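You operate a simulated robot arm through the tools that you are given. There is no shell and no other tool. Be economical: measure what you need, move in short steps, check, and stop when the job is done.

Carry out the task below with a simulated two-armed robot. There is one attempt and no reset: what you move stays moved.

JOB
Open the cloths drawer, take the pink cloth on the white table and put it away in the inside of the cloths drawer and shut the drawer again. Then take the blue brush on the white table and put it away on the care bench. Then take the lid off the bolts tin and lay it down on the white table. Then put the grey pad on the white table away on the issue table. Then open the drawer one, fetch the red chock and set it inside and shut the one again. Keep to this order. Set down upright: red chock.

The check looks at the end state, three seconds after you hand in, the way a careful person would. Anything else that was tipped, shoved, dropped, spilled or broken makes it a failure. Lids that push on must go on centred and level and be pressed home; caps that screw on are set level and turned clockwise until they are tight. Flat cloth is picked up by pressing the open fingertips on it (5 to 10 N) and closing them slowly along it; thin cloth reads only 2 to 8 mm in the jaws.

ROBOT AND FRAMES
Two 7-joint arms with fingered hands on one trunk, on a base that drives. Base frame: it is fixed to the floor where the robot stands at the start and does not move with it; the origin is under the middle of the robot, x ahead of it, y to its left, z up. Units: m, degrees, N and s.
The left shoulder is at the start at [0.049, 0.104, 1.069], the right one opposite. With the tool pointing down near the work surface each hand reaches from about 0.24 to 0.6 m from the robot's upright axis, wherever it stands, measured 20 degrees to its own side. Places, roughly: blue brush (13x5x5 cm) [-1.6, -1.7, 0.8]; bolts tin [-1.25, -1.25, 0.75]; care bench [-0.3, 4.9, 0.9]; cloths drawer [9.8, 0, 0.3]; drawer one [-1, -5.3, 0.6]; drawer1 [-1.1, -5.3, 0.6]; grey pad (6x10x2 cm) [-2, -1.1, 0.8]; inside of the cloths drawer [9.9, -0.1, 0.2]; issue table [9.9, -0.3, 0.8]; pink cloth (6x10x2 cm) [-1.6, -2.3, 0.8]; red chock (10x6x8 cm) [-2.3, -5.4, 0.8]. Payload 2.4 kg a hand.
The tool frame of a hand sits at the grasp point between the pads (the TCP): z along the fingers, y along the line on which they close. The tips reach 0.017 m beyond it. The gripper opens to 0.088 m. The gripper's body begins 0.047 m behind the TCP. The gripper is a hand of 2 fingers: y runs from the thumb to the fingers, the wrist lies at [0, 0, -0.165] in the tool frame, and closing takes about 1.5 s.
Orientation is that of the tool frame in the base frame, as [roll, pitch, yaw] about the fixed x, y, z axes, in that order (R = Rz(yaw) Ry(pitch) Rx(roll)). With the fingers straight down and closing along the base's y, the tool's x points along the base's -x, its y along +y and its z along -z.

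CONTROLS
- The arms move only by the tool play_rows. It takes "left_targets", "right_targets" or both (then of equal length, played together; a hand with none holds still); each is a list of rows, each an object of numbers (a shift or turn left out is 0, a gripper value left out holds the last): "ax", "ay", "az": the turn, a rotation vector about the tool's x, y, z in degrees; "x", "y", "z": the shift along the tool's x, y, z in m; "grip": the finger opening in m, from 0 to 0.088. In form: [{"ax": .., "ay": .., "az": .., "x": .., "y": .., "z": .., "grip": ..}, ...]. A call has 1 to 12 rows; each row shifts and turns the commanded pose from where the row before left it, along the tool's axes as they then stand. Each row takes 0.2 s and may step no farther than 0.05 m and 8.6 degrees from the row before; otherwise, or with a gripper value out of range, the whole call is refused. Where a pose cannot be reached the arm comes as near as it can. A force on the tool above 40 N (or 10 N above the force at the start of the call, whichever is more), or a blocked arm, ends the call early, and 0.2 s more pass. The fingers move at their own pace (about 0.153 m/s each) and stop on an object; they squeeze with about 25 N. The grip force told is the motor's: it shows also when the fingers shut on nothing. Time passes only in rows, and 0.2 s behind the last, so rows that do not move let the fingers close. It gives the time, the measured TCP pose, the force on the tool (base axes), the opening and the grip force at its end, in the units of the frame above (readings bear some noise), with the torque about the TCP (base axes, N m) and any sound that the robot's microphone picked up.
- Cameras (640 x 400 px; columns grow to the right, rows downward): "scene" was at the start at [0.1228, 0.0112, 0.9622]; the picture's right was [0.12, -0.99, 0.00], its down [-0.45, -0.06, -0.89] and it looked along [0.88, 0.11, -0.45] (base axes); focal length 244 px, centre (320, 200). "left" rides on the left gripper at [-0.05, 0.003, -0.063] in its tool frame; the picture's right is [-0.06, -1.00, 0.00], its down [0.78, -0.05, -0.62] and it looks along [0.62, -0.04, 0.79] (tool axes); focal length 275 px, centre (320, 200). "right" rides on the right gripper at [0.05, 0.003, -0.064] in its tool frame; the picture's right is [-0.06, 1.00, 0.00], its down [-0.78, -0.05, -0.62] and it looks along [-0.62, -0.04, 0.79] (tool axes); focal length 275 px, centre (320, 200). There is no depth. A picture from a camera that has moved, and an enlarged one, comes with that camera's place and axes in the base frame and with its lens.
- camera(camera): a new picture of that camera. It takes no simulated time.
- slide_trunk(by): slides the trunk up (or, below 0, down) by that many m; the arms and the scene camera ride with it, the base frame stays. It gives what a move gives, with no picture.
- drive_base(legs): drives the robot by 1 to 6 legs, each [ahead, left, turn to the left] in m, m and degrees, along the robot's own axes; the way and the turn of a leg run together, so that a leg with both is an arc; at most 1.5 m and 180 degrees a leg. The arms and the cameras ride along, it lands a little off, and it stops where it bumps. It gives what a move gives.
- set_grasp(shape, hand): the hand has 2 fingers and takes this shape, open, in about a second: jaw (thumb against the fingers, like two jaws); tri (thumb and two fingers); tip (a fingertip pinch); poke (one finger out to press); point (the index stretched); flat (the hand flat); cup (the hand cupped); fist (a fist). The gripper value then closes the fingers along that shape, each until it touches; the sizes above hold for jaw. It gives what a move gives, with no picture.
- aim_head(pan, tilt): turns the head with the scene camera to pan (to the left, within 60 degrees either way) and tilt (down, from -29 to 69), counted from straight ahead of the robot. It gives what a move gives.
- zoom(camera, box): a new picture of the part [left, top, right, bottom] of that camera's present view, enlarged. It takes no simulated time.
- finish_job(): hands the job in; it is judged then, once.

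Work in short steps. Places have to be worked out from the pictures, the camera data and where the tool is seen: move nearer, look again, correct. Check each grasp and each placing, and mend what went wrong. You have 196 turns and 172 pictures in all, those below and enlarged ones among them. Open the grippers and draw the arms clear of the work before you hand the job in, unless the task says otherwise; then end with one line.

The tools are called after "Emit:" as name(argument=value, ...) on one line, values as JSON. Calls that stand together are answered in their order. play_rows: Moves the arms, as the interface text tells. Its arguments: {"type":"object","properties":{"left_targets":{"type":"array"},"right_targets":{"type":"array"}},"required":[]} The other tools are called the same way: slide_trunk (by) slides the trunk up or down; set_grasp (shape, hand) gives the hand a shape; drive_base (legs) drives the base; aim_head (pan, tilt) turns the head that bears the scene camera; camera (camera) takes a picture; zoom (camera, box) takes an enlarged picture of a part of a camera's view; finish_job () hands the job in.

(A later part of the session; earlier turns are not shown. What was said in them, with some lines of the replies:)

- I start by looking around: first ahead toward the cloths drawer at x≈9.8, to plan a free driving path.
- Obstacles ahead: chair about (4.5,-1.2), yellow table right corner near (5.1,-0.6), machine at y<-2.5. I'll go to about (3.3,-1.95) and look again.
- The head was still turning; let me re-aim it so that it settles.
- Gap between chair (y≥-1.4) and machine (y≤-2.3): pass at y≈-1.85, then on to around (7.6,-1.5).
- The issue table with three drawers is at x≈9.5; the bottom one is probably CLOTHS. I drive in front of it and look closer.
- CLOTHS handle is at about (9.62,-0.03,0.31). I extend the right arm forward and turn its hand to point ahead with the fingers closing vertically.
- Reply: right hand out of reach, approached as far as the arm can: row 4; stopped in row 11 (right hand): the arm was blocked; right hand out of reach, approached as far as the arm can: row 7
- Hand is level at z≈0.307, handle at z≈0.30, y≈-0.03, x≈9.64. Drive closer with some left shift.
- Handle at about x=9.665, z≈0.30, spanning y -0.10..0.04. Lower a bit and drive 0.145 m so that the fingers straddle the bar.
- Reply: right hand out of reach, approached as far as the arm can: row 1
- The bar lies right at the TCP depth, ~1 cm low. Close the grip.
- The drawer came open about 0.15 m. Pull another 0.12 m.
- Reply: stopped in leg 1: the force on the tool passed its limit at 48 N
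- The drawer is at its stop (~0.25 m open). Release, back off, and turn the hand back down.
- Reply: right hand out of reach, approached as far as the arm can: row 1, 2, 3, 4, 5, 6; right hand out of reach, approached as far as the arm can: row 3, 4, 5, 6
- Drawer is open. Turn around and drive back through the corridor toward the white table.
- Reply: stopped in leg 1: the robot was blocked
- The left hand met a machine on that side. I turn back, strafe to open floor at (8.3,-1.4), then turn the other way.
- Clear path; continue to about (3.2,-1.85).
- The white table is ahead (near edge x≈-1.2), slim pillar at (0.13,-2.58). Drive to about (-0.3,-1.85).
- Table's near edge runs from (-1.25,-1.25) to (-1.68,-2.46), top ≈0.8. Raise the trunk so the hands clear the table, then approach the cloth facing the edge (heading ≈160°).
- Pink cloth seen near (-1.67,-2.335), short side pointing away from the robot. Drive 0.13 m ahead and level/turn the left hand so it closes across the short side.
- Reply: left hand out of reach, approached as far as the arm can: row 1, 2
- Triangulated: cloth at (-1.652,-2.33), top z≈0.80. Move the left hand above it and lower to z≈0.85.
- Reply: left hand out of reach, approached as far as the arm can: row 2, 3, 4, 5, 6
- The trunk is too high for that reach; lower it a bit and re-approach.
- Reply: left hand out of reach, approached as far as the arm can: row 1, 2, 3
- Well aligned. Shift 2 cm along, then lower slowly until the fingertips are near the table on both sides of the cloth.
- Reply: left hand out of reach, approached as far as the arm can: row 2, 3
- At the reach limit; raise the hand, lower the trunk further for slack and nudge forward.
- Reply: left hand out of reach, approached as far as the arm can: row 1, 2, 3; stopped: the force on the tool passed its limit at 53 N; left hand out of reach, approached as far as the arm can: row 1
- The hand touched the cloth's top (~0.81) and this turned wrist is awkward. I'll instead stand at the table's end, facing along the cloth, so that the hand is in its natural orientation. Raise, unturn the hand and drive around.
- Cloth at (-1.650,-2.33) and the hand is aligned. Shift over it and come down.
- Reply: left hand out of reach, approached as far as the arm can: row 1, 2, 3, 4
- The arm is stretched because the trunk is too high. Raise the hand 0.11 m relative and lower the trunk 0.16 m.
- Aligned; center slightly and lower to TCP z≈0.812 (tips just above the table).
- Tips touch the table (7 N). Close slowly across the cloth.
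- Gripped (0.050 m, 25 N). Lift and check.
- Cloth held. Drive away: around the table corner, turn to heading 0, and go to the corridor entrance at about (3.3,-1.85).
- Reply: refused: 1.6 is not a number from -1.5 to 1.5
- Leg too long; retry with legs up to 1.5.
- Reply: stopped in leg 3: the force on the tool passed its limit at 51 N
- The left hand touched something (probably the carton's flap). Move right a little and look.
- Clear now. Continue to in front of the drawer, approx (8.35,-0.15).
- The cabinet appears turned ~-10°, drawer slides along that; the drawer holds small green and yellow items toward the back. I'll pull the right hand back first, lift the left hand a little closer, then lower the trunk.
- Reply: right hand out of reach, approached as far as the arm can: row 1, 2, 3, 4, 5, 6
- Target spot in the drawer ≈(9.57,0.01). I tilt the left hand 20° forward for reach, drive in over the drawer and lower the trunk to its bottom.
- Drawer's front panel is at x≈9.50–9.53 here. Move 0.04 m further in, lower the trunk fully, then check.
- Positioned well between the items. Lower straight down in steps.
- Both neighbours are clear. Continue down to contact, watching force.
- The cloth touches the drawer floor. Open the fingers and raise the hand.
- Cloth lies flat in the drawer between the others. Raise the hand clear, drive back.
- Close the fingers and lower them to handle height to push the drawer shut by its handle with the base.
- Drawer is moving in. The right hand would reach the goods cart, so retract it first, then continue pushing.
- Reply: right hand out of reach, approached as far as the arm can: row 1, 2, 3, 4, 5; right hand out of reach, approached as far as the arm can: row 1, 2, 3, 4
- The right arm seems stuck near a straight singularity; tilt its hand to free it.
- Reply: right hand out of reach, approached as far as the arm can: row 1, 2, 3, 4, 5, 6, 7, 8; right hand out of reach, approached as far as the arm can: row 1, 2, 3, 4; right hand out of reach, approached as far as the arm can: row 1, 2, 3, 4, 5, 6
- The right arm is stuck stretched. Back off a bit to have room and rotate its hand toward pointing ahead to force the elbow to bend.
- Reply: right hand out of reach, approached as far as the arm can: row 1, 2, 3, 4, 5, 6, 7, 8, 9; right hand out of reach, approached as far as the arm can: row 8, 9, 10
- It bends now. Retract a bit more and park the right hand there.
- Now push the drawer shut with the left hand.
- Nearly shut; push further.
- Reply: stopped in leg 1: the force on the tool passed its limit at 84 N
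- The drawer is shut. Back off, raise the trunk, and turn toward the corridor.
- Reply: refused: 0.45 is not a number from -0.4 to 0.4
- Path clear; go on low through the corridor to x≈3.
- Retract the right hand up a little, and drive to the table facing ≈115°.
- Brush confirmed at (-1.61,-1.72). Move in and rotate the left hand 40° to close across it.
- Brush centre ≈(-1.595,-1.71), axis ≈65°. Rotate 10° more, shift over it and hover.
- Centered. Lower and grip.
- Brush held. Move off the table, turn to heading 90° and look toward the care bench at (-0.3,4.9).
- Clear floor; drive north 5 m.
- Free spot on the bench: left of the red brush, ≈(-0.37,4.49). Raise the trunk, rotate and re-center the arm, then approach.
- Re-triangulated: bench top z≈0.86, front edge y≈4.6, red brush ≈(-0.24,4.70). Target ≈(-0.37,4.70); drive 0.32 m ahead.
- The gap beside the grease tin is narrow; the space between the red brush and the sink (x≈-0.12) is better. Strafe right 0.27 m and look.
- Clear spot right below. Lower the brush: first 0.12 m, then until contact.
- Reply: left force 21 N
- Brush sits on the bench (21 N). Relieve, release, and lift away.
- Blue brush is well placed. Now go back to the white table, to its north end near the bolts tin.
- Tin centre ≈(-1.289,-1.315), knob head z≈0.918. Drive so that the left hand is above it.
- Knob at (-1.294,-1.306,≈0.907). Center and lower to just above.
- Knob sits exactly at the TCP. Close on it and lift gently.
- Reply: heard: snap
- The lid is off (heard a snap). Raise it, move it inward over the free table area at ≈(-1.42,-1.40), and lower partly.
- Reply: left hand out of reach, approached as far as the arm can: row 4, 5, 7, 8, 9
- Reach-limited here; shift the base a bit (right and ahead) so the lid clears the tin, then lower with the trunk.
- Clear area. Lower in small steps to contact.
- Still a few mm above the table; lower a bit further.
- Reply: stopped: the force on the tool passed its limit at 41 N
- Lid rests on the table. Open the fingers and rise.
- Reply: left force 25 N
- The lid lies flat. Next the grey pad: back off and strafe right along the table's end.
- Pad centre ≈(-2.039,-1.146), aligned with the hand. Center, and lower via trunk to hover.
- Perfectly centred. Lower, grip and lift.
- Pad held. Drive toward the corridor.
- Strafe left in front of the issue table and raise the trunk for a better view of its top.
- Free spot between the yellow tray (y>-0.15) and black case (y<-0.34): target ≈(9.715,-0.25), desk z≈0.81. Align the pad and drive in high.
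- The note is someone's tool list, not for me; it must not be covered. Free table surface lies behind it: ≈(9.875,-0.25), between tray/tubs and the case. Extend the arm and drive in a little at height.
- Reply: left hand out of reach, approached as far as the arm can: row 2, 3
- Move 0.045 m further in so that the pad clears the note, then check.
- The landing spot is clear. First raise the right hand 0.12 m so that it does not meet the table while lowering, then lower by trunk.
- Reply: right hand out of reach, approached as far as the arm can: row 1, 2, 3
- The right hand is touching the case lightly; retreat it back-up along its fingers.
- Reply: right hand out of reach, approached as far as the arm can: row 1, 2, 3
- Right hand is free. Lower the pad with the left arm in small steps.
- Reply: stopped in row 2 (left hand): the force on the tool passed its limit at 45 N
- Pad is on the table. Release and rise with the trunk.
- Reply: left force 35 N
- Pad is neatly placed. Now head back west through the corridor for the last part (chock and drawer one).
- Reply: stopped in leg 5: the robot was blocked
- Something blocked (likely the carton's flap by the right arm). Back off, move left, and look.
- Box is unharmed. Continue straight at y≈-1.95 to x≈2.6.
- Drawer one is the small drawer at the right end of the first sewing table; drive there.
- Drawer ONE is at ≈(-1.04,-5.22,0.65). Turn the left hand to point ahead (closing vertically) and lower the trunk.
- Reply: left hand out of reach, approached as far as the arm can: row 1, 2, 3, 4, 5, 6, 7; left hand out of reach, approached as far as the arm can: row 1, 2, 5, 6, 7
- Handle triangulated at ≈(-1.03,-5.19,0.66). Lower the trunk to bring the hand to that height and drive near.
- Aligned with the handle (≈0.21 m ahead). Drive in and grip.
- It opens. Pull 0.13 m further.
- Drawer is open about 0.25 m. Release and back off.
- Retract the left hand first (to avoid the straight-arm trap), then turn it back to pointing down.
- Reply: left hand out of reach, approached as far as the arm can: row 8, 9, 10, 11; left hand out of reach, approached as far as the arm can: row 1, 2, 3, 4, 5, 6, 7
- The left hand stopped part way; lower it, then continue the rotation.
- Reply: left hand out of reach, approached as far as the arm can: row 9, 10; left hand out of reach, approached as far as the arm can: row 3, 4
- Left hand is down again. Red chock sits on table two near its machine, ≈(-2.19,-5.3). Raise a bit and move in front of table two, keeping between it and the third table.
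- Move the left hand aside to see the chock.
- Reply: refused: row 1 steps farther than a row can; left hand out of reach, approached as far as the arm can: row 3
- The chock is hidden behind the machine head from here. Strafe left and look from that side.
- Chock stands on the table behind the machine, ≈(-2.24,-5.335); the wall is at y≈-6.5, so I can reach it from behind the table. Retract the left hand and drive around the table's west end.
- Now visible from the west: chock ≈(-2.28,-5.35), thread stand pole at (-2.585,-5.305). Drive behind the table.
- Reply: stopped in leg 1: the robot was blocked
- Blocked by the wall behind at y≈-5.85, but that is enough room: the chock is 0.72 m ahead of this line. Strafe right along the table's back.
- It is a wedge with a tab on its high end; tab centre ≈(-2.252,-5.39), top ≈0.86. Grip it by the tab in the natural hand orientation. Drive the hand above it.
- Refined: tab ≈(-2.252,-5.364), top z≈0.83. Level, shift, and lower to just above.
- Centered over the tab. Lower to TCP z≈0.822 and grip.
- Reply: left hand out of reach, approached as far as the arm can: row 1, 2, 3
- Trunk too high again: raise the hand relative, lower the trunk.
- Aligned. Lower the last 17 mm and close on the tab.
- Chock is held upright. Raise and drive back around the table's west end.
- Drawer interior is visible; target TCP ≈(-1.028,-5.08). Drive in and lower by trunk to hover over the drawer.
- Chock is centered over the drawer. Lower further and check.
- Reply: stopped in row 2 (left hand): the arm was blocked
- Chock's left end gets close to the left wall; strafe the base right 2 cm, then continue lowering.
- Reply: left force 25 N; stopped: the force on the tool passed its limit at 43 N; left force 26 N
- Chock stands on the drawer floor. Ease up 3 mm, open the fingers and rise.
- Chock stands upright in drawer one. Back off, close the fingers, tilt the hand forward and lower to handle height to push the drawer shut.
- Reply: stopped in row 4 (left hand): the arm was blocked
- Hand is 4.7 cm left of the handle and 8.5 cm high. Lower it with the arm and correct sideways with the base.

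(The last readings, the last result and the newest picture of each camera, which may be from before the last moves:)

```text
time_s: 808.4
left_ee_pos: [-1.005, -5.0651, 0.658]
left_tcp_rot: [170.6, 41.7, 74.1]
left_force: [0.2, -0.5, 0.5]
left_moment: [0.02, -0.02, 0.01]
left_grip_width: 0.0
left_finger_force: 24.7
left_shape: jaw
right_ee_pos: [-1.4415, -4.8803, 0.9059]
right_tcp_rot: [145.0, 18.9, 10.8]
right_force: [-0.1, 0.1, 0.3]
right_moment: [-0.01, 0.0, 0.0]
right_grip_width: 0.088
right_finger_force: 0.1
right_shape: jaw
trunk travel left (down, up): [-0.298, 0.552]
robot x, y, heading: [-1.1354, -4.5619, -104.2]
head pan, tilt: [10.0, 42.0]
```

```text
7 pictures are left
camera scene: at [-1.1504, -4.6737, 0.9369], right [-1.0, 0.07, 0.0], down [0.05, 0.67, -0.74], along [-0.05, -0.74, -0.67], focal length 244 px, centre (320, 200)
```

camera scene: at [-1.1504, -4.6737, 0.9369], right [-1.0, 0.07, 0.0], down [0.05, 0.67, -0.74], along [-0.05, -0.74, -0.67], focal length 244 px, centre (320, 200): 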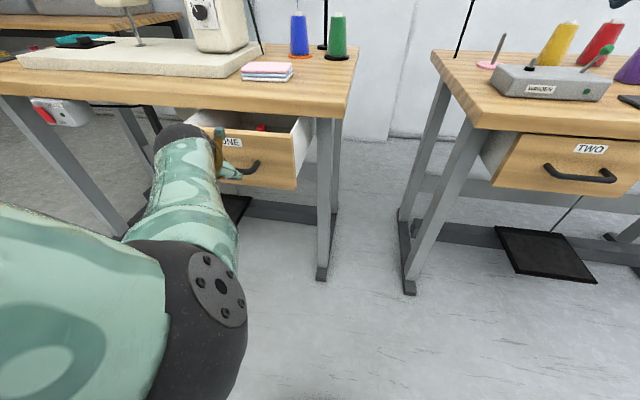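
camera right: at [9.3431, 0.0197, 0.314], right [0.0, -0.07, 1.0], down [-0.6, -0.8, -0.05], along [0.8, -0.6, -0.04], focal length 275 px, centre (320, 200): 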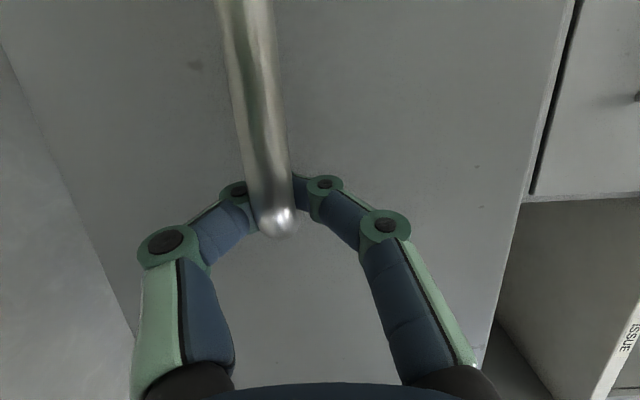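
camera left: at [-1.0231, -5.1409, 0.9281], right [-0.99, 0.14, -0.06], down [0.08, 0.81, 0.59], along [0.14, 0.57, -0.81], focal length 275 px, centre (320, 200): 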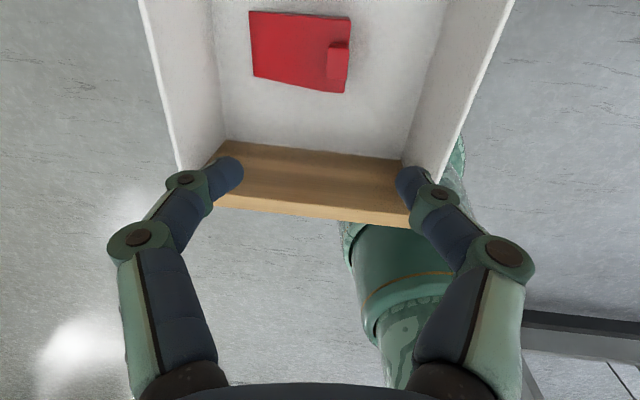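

The drawer is closing with the chock inside. Push on.

Emit:
drive_base(legs=[[0.1, 0, 0]])

Emit:
drive_base(legs=[[0.05, 0, 0]])

Emit:
zoom(camera="scene", box=[140, 60, 380, 220])

```text
time_s: 809.7
left_ee_pos: [-1.0261, -5.1586, 0.6536]
left_tcp_rot: [170.9, 40.9, 74.4]
left_force: [-1.5, 7.5, -2.9]
left_moment: [-0.01, -0.03, 0.02]
left_grip_width: 0.0
left_finger_force: 25.0
left_shape: jaw
right_ee_pos: [-1.4667, -4.9794, 0.9068]
right_tcp_rot: [144.8, 18.9, 11.0]
right_force: [0.4, 0.4, -0.9]
right_moment: [0.0, 0.02, 0.0]
right_grip_width: 0.0881
right_finger_force: 0.1
right_shape: jaw
trunk travel left (down, up): [-0.298, 0.552]
robot x, y, heading: [-1.1588, -4.656, -104.0]
head pan, tilt: [10.0, 42.0]
stopped in leg 1: the force on the tool passed its limit at 47 N (the readings are from after the stop); the commanded pose is now the measured one
```

```text
time_s: 810.5
left_ee_pos: [-1.0253, -5.1641, 0.6479]
left_tcp_rot: [171.3, 39.6, 74.9]
left_force: [0.1, 3.2, -5.9]
left_moment: [-0.03, 0.0, -0.04]
left_grip_width: 0.0
left_finger_force: 25.2
left_shape: jaw
right_ee_pos: [-1.4692, -4.9904, 0.906]
right_tcp_rot: [144.9, 18.8, 10.9]
right_force: [0.2, -0.2, -0.2]
right_moment: [0.0, 0.01, -0.01]
right_grip_width: 0.088
right_finger_force: 0.1
right_shape: jaw
trunk travel left (down, up): [-0.298, 0.552]
robot x, y, heading: [-1.1613, -4.6663, -104.1]
head pan, tilt: [10.0, 42.0]
stopped in leg 1: the force on the tool passed its limit at 57 N (the readings are from after the stop); the commanded pose is now the measured one
```

```text
2.50 times, centred on (260, 140) of scene
camera zoom: at [-1.1776, -4.7821, 0.9369], right [-1.0, 0.07, 0.0], down [0.05, 0.67, -0.74], along [-0.05, -0.74, -0.67], focal length 611 px, centre (470, 350)
```

zoom: 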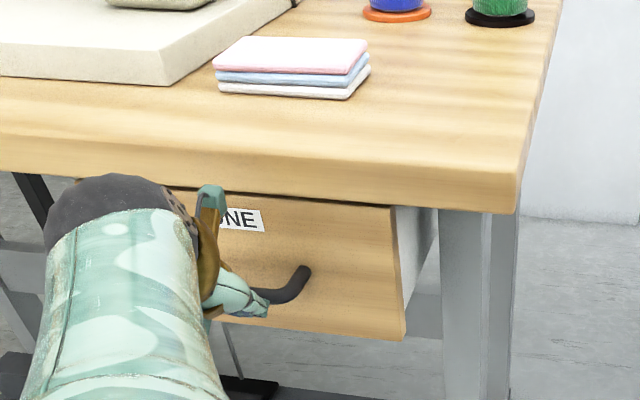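

Stopped by force; back off a little and check whether it is fully shut.

Emit:
drive_base(legs=[[-0.3, 0, 0]])

Emit:
zoom(camera="scene", box=[180, 40, 620, 220])

```text
time_s: 812.5
left_ee_pos: [-0.9514, -4.872, 0.6477]
left_tcp_rot: [171.2, 39.7, 75.2]
left_force: [-0.3, -0.2, 0.3]
left_moment: [0.0, 0.0, 0.03]
left_grip_width: 0.0
left_finger_force: 25.5
left_shape: jaw
right_ee_pos: [-1.3942, -4.7008, 0.9055]
right_tcp_rot: [144.8, 18.8, 11.3]
right_force: [0.2, 0.7, 0.7]
right_moment: [-0.03, 0.02, -0.01]
right_grip_width: 0.0881
right_finger_force: 0.0
right_shape: jaw
trunk travel left (down, up): [-0.298, 0.552]
robot x, y, heading: [-1.0883, -4.3748, -103.9]
head pan, tilt: [10.0, 42.0]
```

```text
1.45 times, centred on (400, 130) of scene
camera zoom: at [-1.1052, -4.491, 0.9368], right [-1.0, 0.06, 0.0], down [0.04, 0.67, -0.74], along [-0.05, -0.74, -0.67], focal length 355 px, centre (204, 302)
```

zoom: 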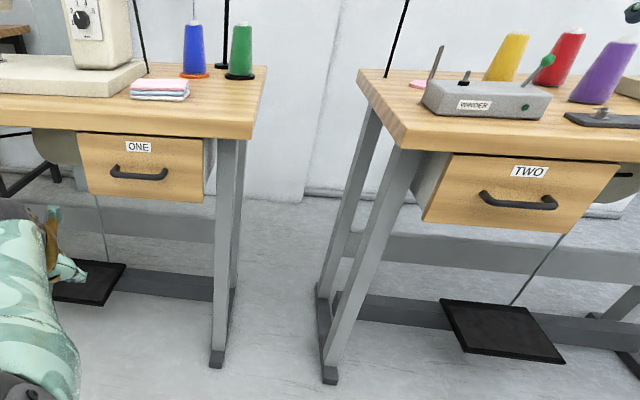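

Emit:
zoom(camera="scene", box=[225, 110, 345, 190])

Emit:
zoom(camera="scene", box=[440, 120, 620, 210])

```text
5.00 times, centred on (285, 150) of scene
camera zoom: at [-1.1052, -4.491, 0.9368], right [-1.0, 0.06, 0.0], down [0.04, 0.67, -0.74], along [-0.05, -0.74, -0.67], focal length 1221 px, centre (495, 450)
```

zoom: 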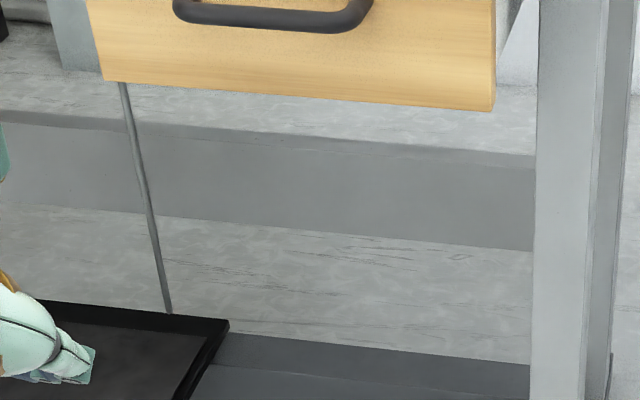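

```text
3.56 times, centred on (530, 165) of scene
camera zoom: at [-1.1052, -4.491, 0.9368], right [-1.0, 0.06, 0.0], down [0.04, 0.67, -0.74], along [-0.05, -0.74, -0.67], focal length 868 px, centre (-427, 324)
```

zoom: 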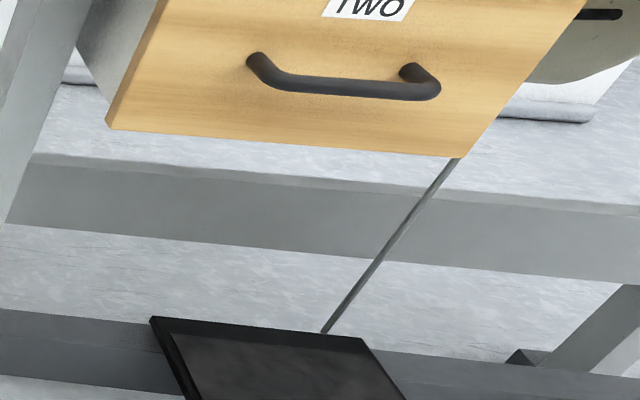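

Emit:
zoom(camera="scene", box=[215, 75, 375, 185])

```text
3.64 times, centred on (295, 130) of scene
camera zoom: at [-1.1052, -4.491, 0.9368], right [-1.0, 0.06, 0.0], down [0.04, 0.67, -0.74], along [-0.05, -0.74, -0.67], focal length 888 px, centre (411, 454)
```

zoom: 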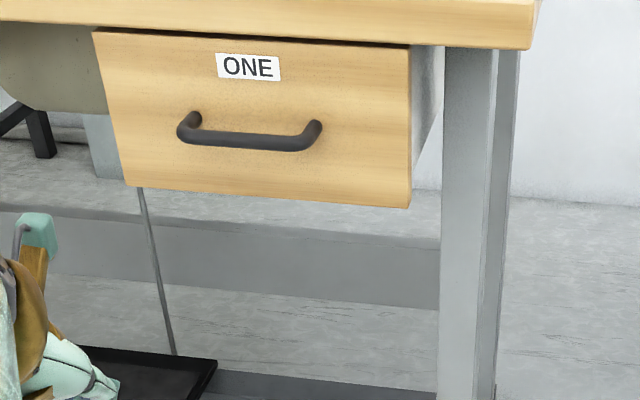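

Drawer ONE is shut flush. Back off, open the left gripper, and hand in.

Emit:
drive_base(legs=[[-0.15, 0, 0]])

Emit:
play_rows(left_targets=[{"grip": 0.088}, {}, {}, {}, {}])

Emit:
finish_job()

```text
time_s: 813.9
left_ee_pos: [-0.914, -4.7273, 0.6473]
left_tcp_rot: [171.1, 39.7, 75.1]
left_force: [0.7, 0.0, -0.6]
left_moment: [0.01, -0.03, 0.04]
left_grip_width: 0.0001
left_finger_force: 24.7
left_shape: jaw
right_ee_pos: [-1.3592, -4.5555, 0.9058]
right_tcp_rot: [144.7, 18.9, 11.3]
right_force: [-0.1, -0.4, -0.2]
right_moment: [0.02, 0.0, 0.0]
right_grip_width: 0.088
right_finger_force: 0.1
right_shape: jaw
trunk travel left (down, up): [-0.298, 0.552]
robot x, y, heading: [-1.0541, -4.2292, -103.6]
head pan, tilt: [10.0, 42.0]
```

```text
time_s: 815.1
left_ee_pos: [-0.9139, -4.7269, 0.6487]
left_tcp_rot: [171.1, 39.6, 75.3]
left_force: [-0.5, 0.3, 0.3]
left_moment: [0.0, 0.0, 0.01]
left_grip_width: 0.0879
left_finger_force: 0.0
left_shape: jaw
right_ee_pos: [-1.3599, -4.5556, 0.9059]
right_tcp_rot: [144.8, 18.9, 11.4]
right_force: [0.0, 1.0, -0.5]
right_moment: [-0.02, 0.01, 0.04]
right_grip_width: 0.0881
right_finger_force: 0.2
right_shape: jaw
trunk travel left (down, up): [-0.298, 0.552]
robot x, y, heading: [-1.0525, -4.231, -103.4]
head pan, tilt: [10.0, 42.0]
```

```text
The job is handed in.
```

All five steps were done in the order you gave and the job is handed in: the pink cloth is in the shut cloths drawer, the blue brush is on the care bench, the bolts tin lid lies on the white table, the grey pad is on the issue table, and the red chock stands upright in the shut drawer one. On the way I bumped a machine and the carton in the corridor and lightly touched the black case on the issue table; the carton and case looked unmoved in the pictures, and I did not check the machine again.
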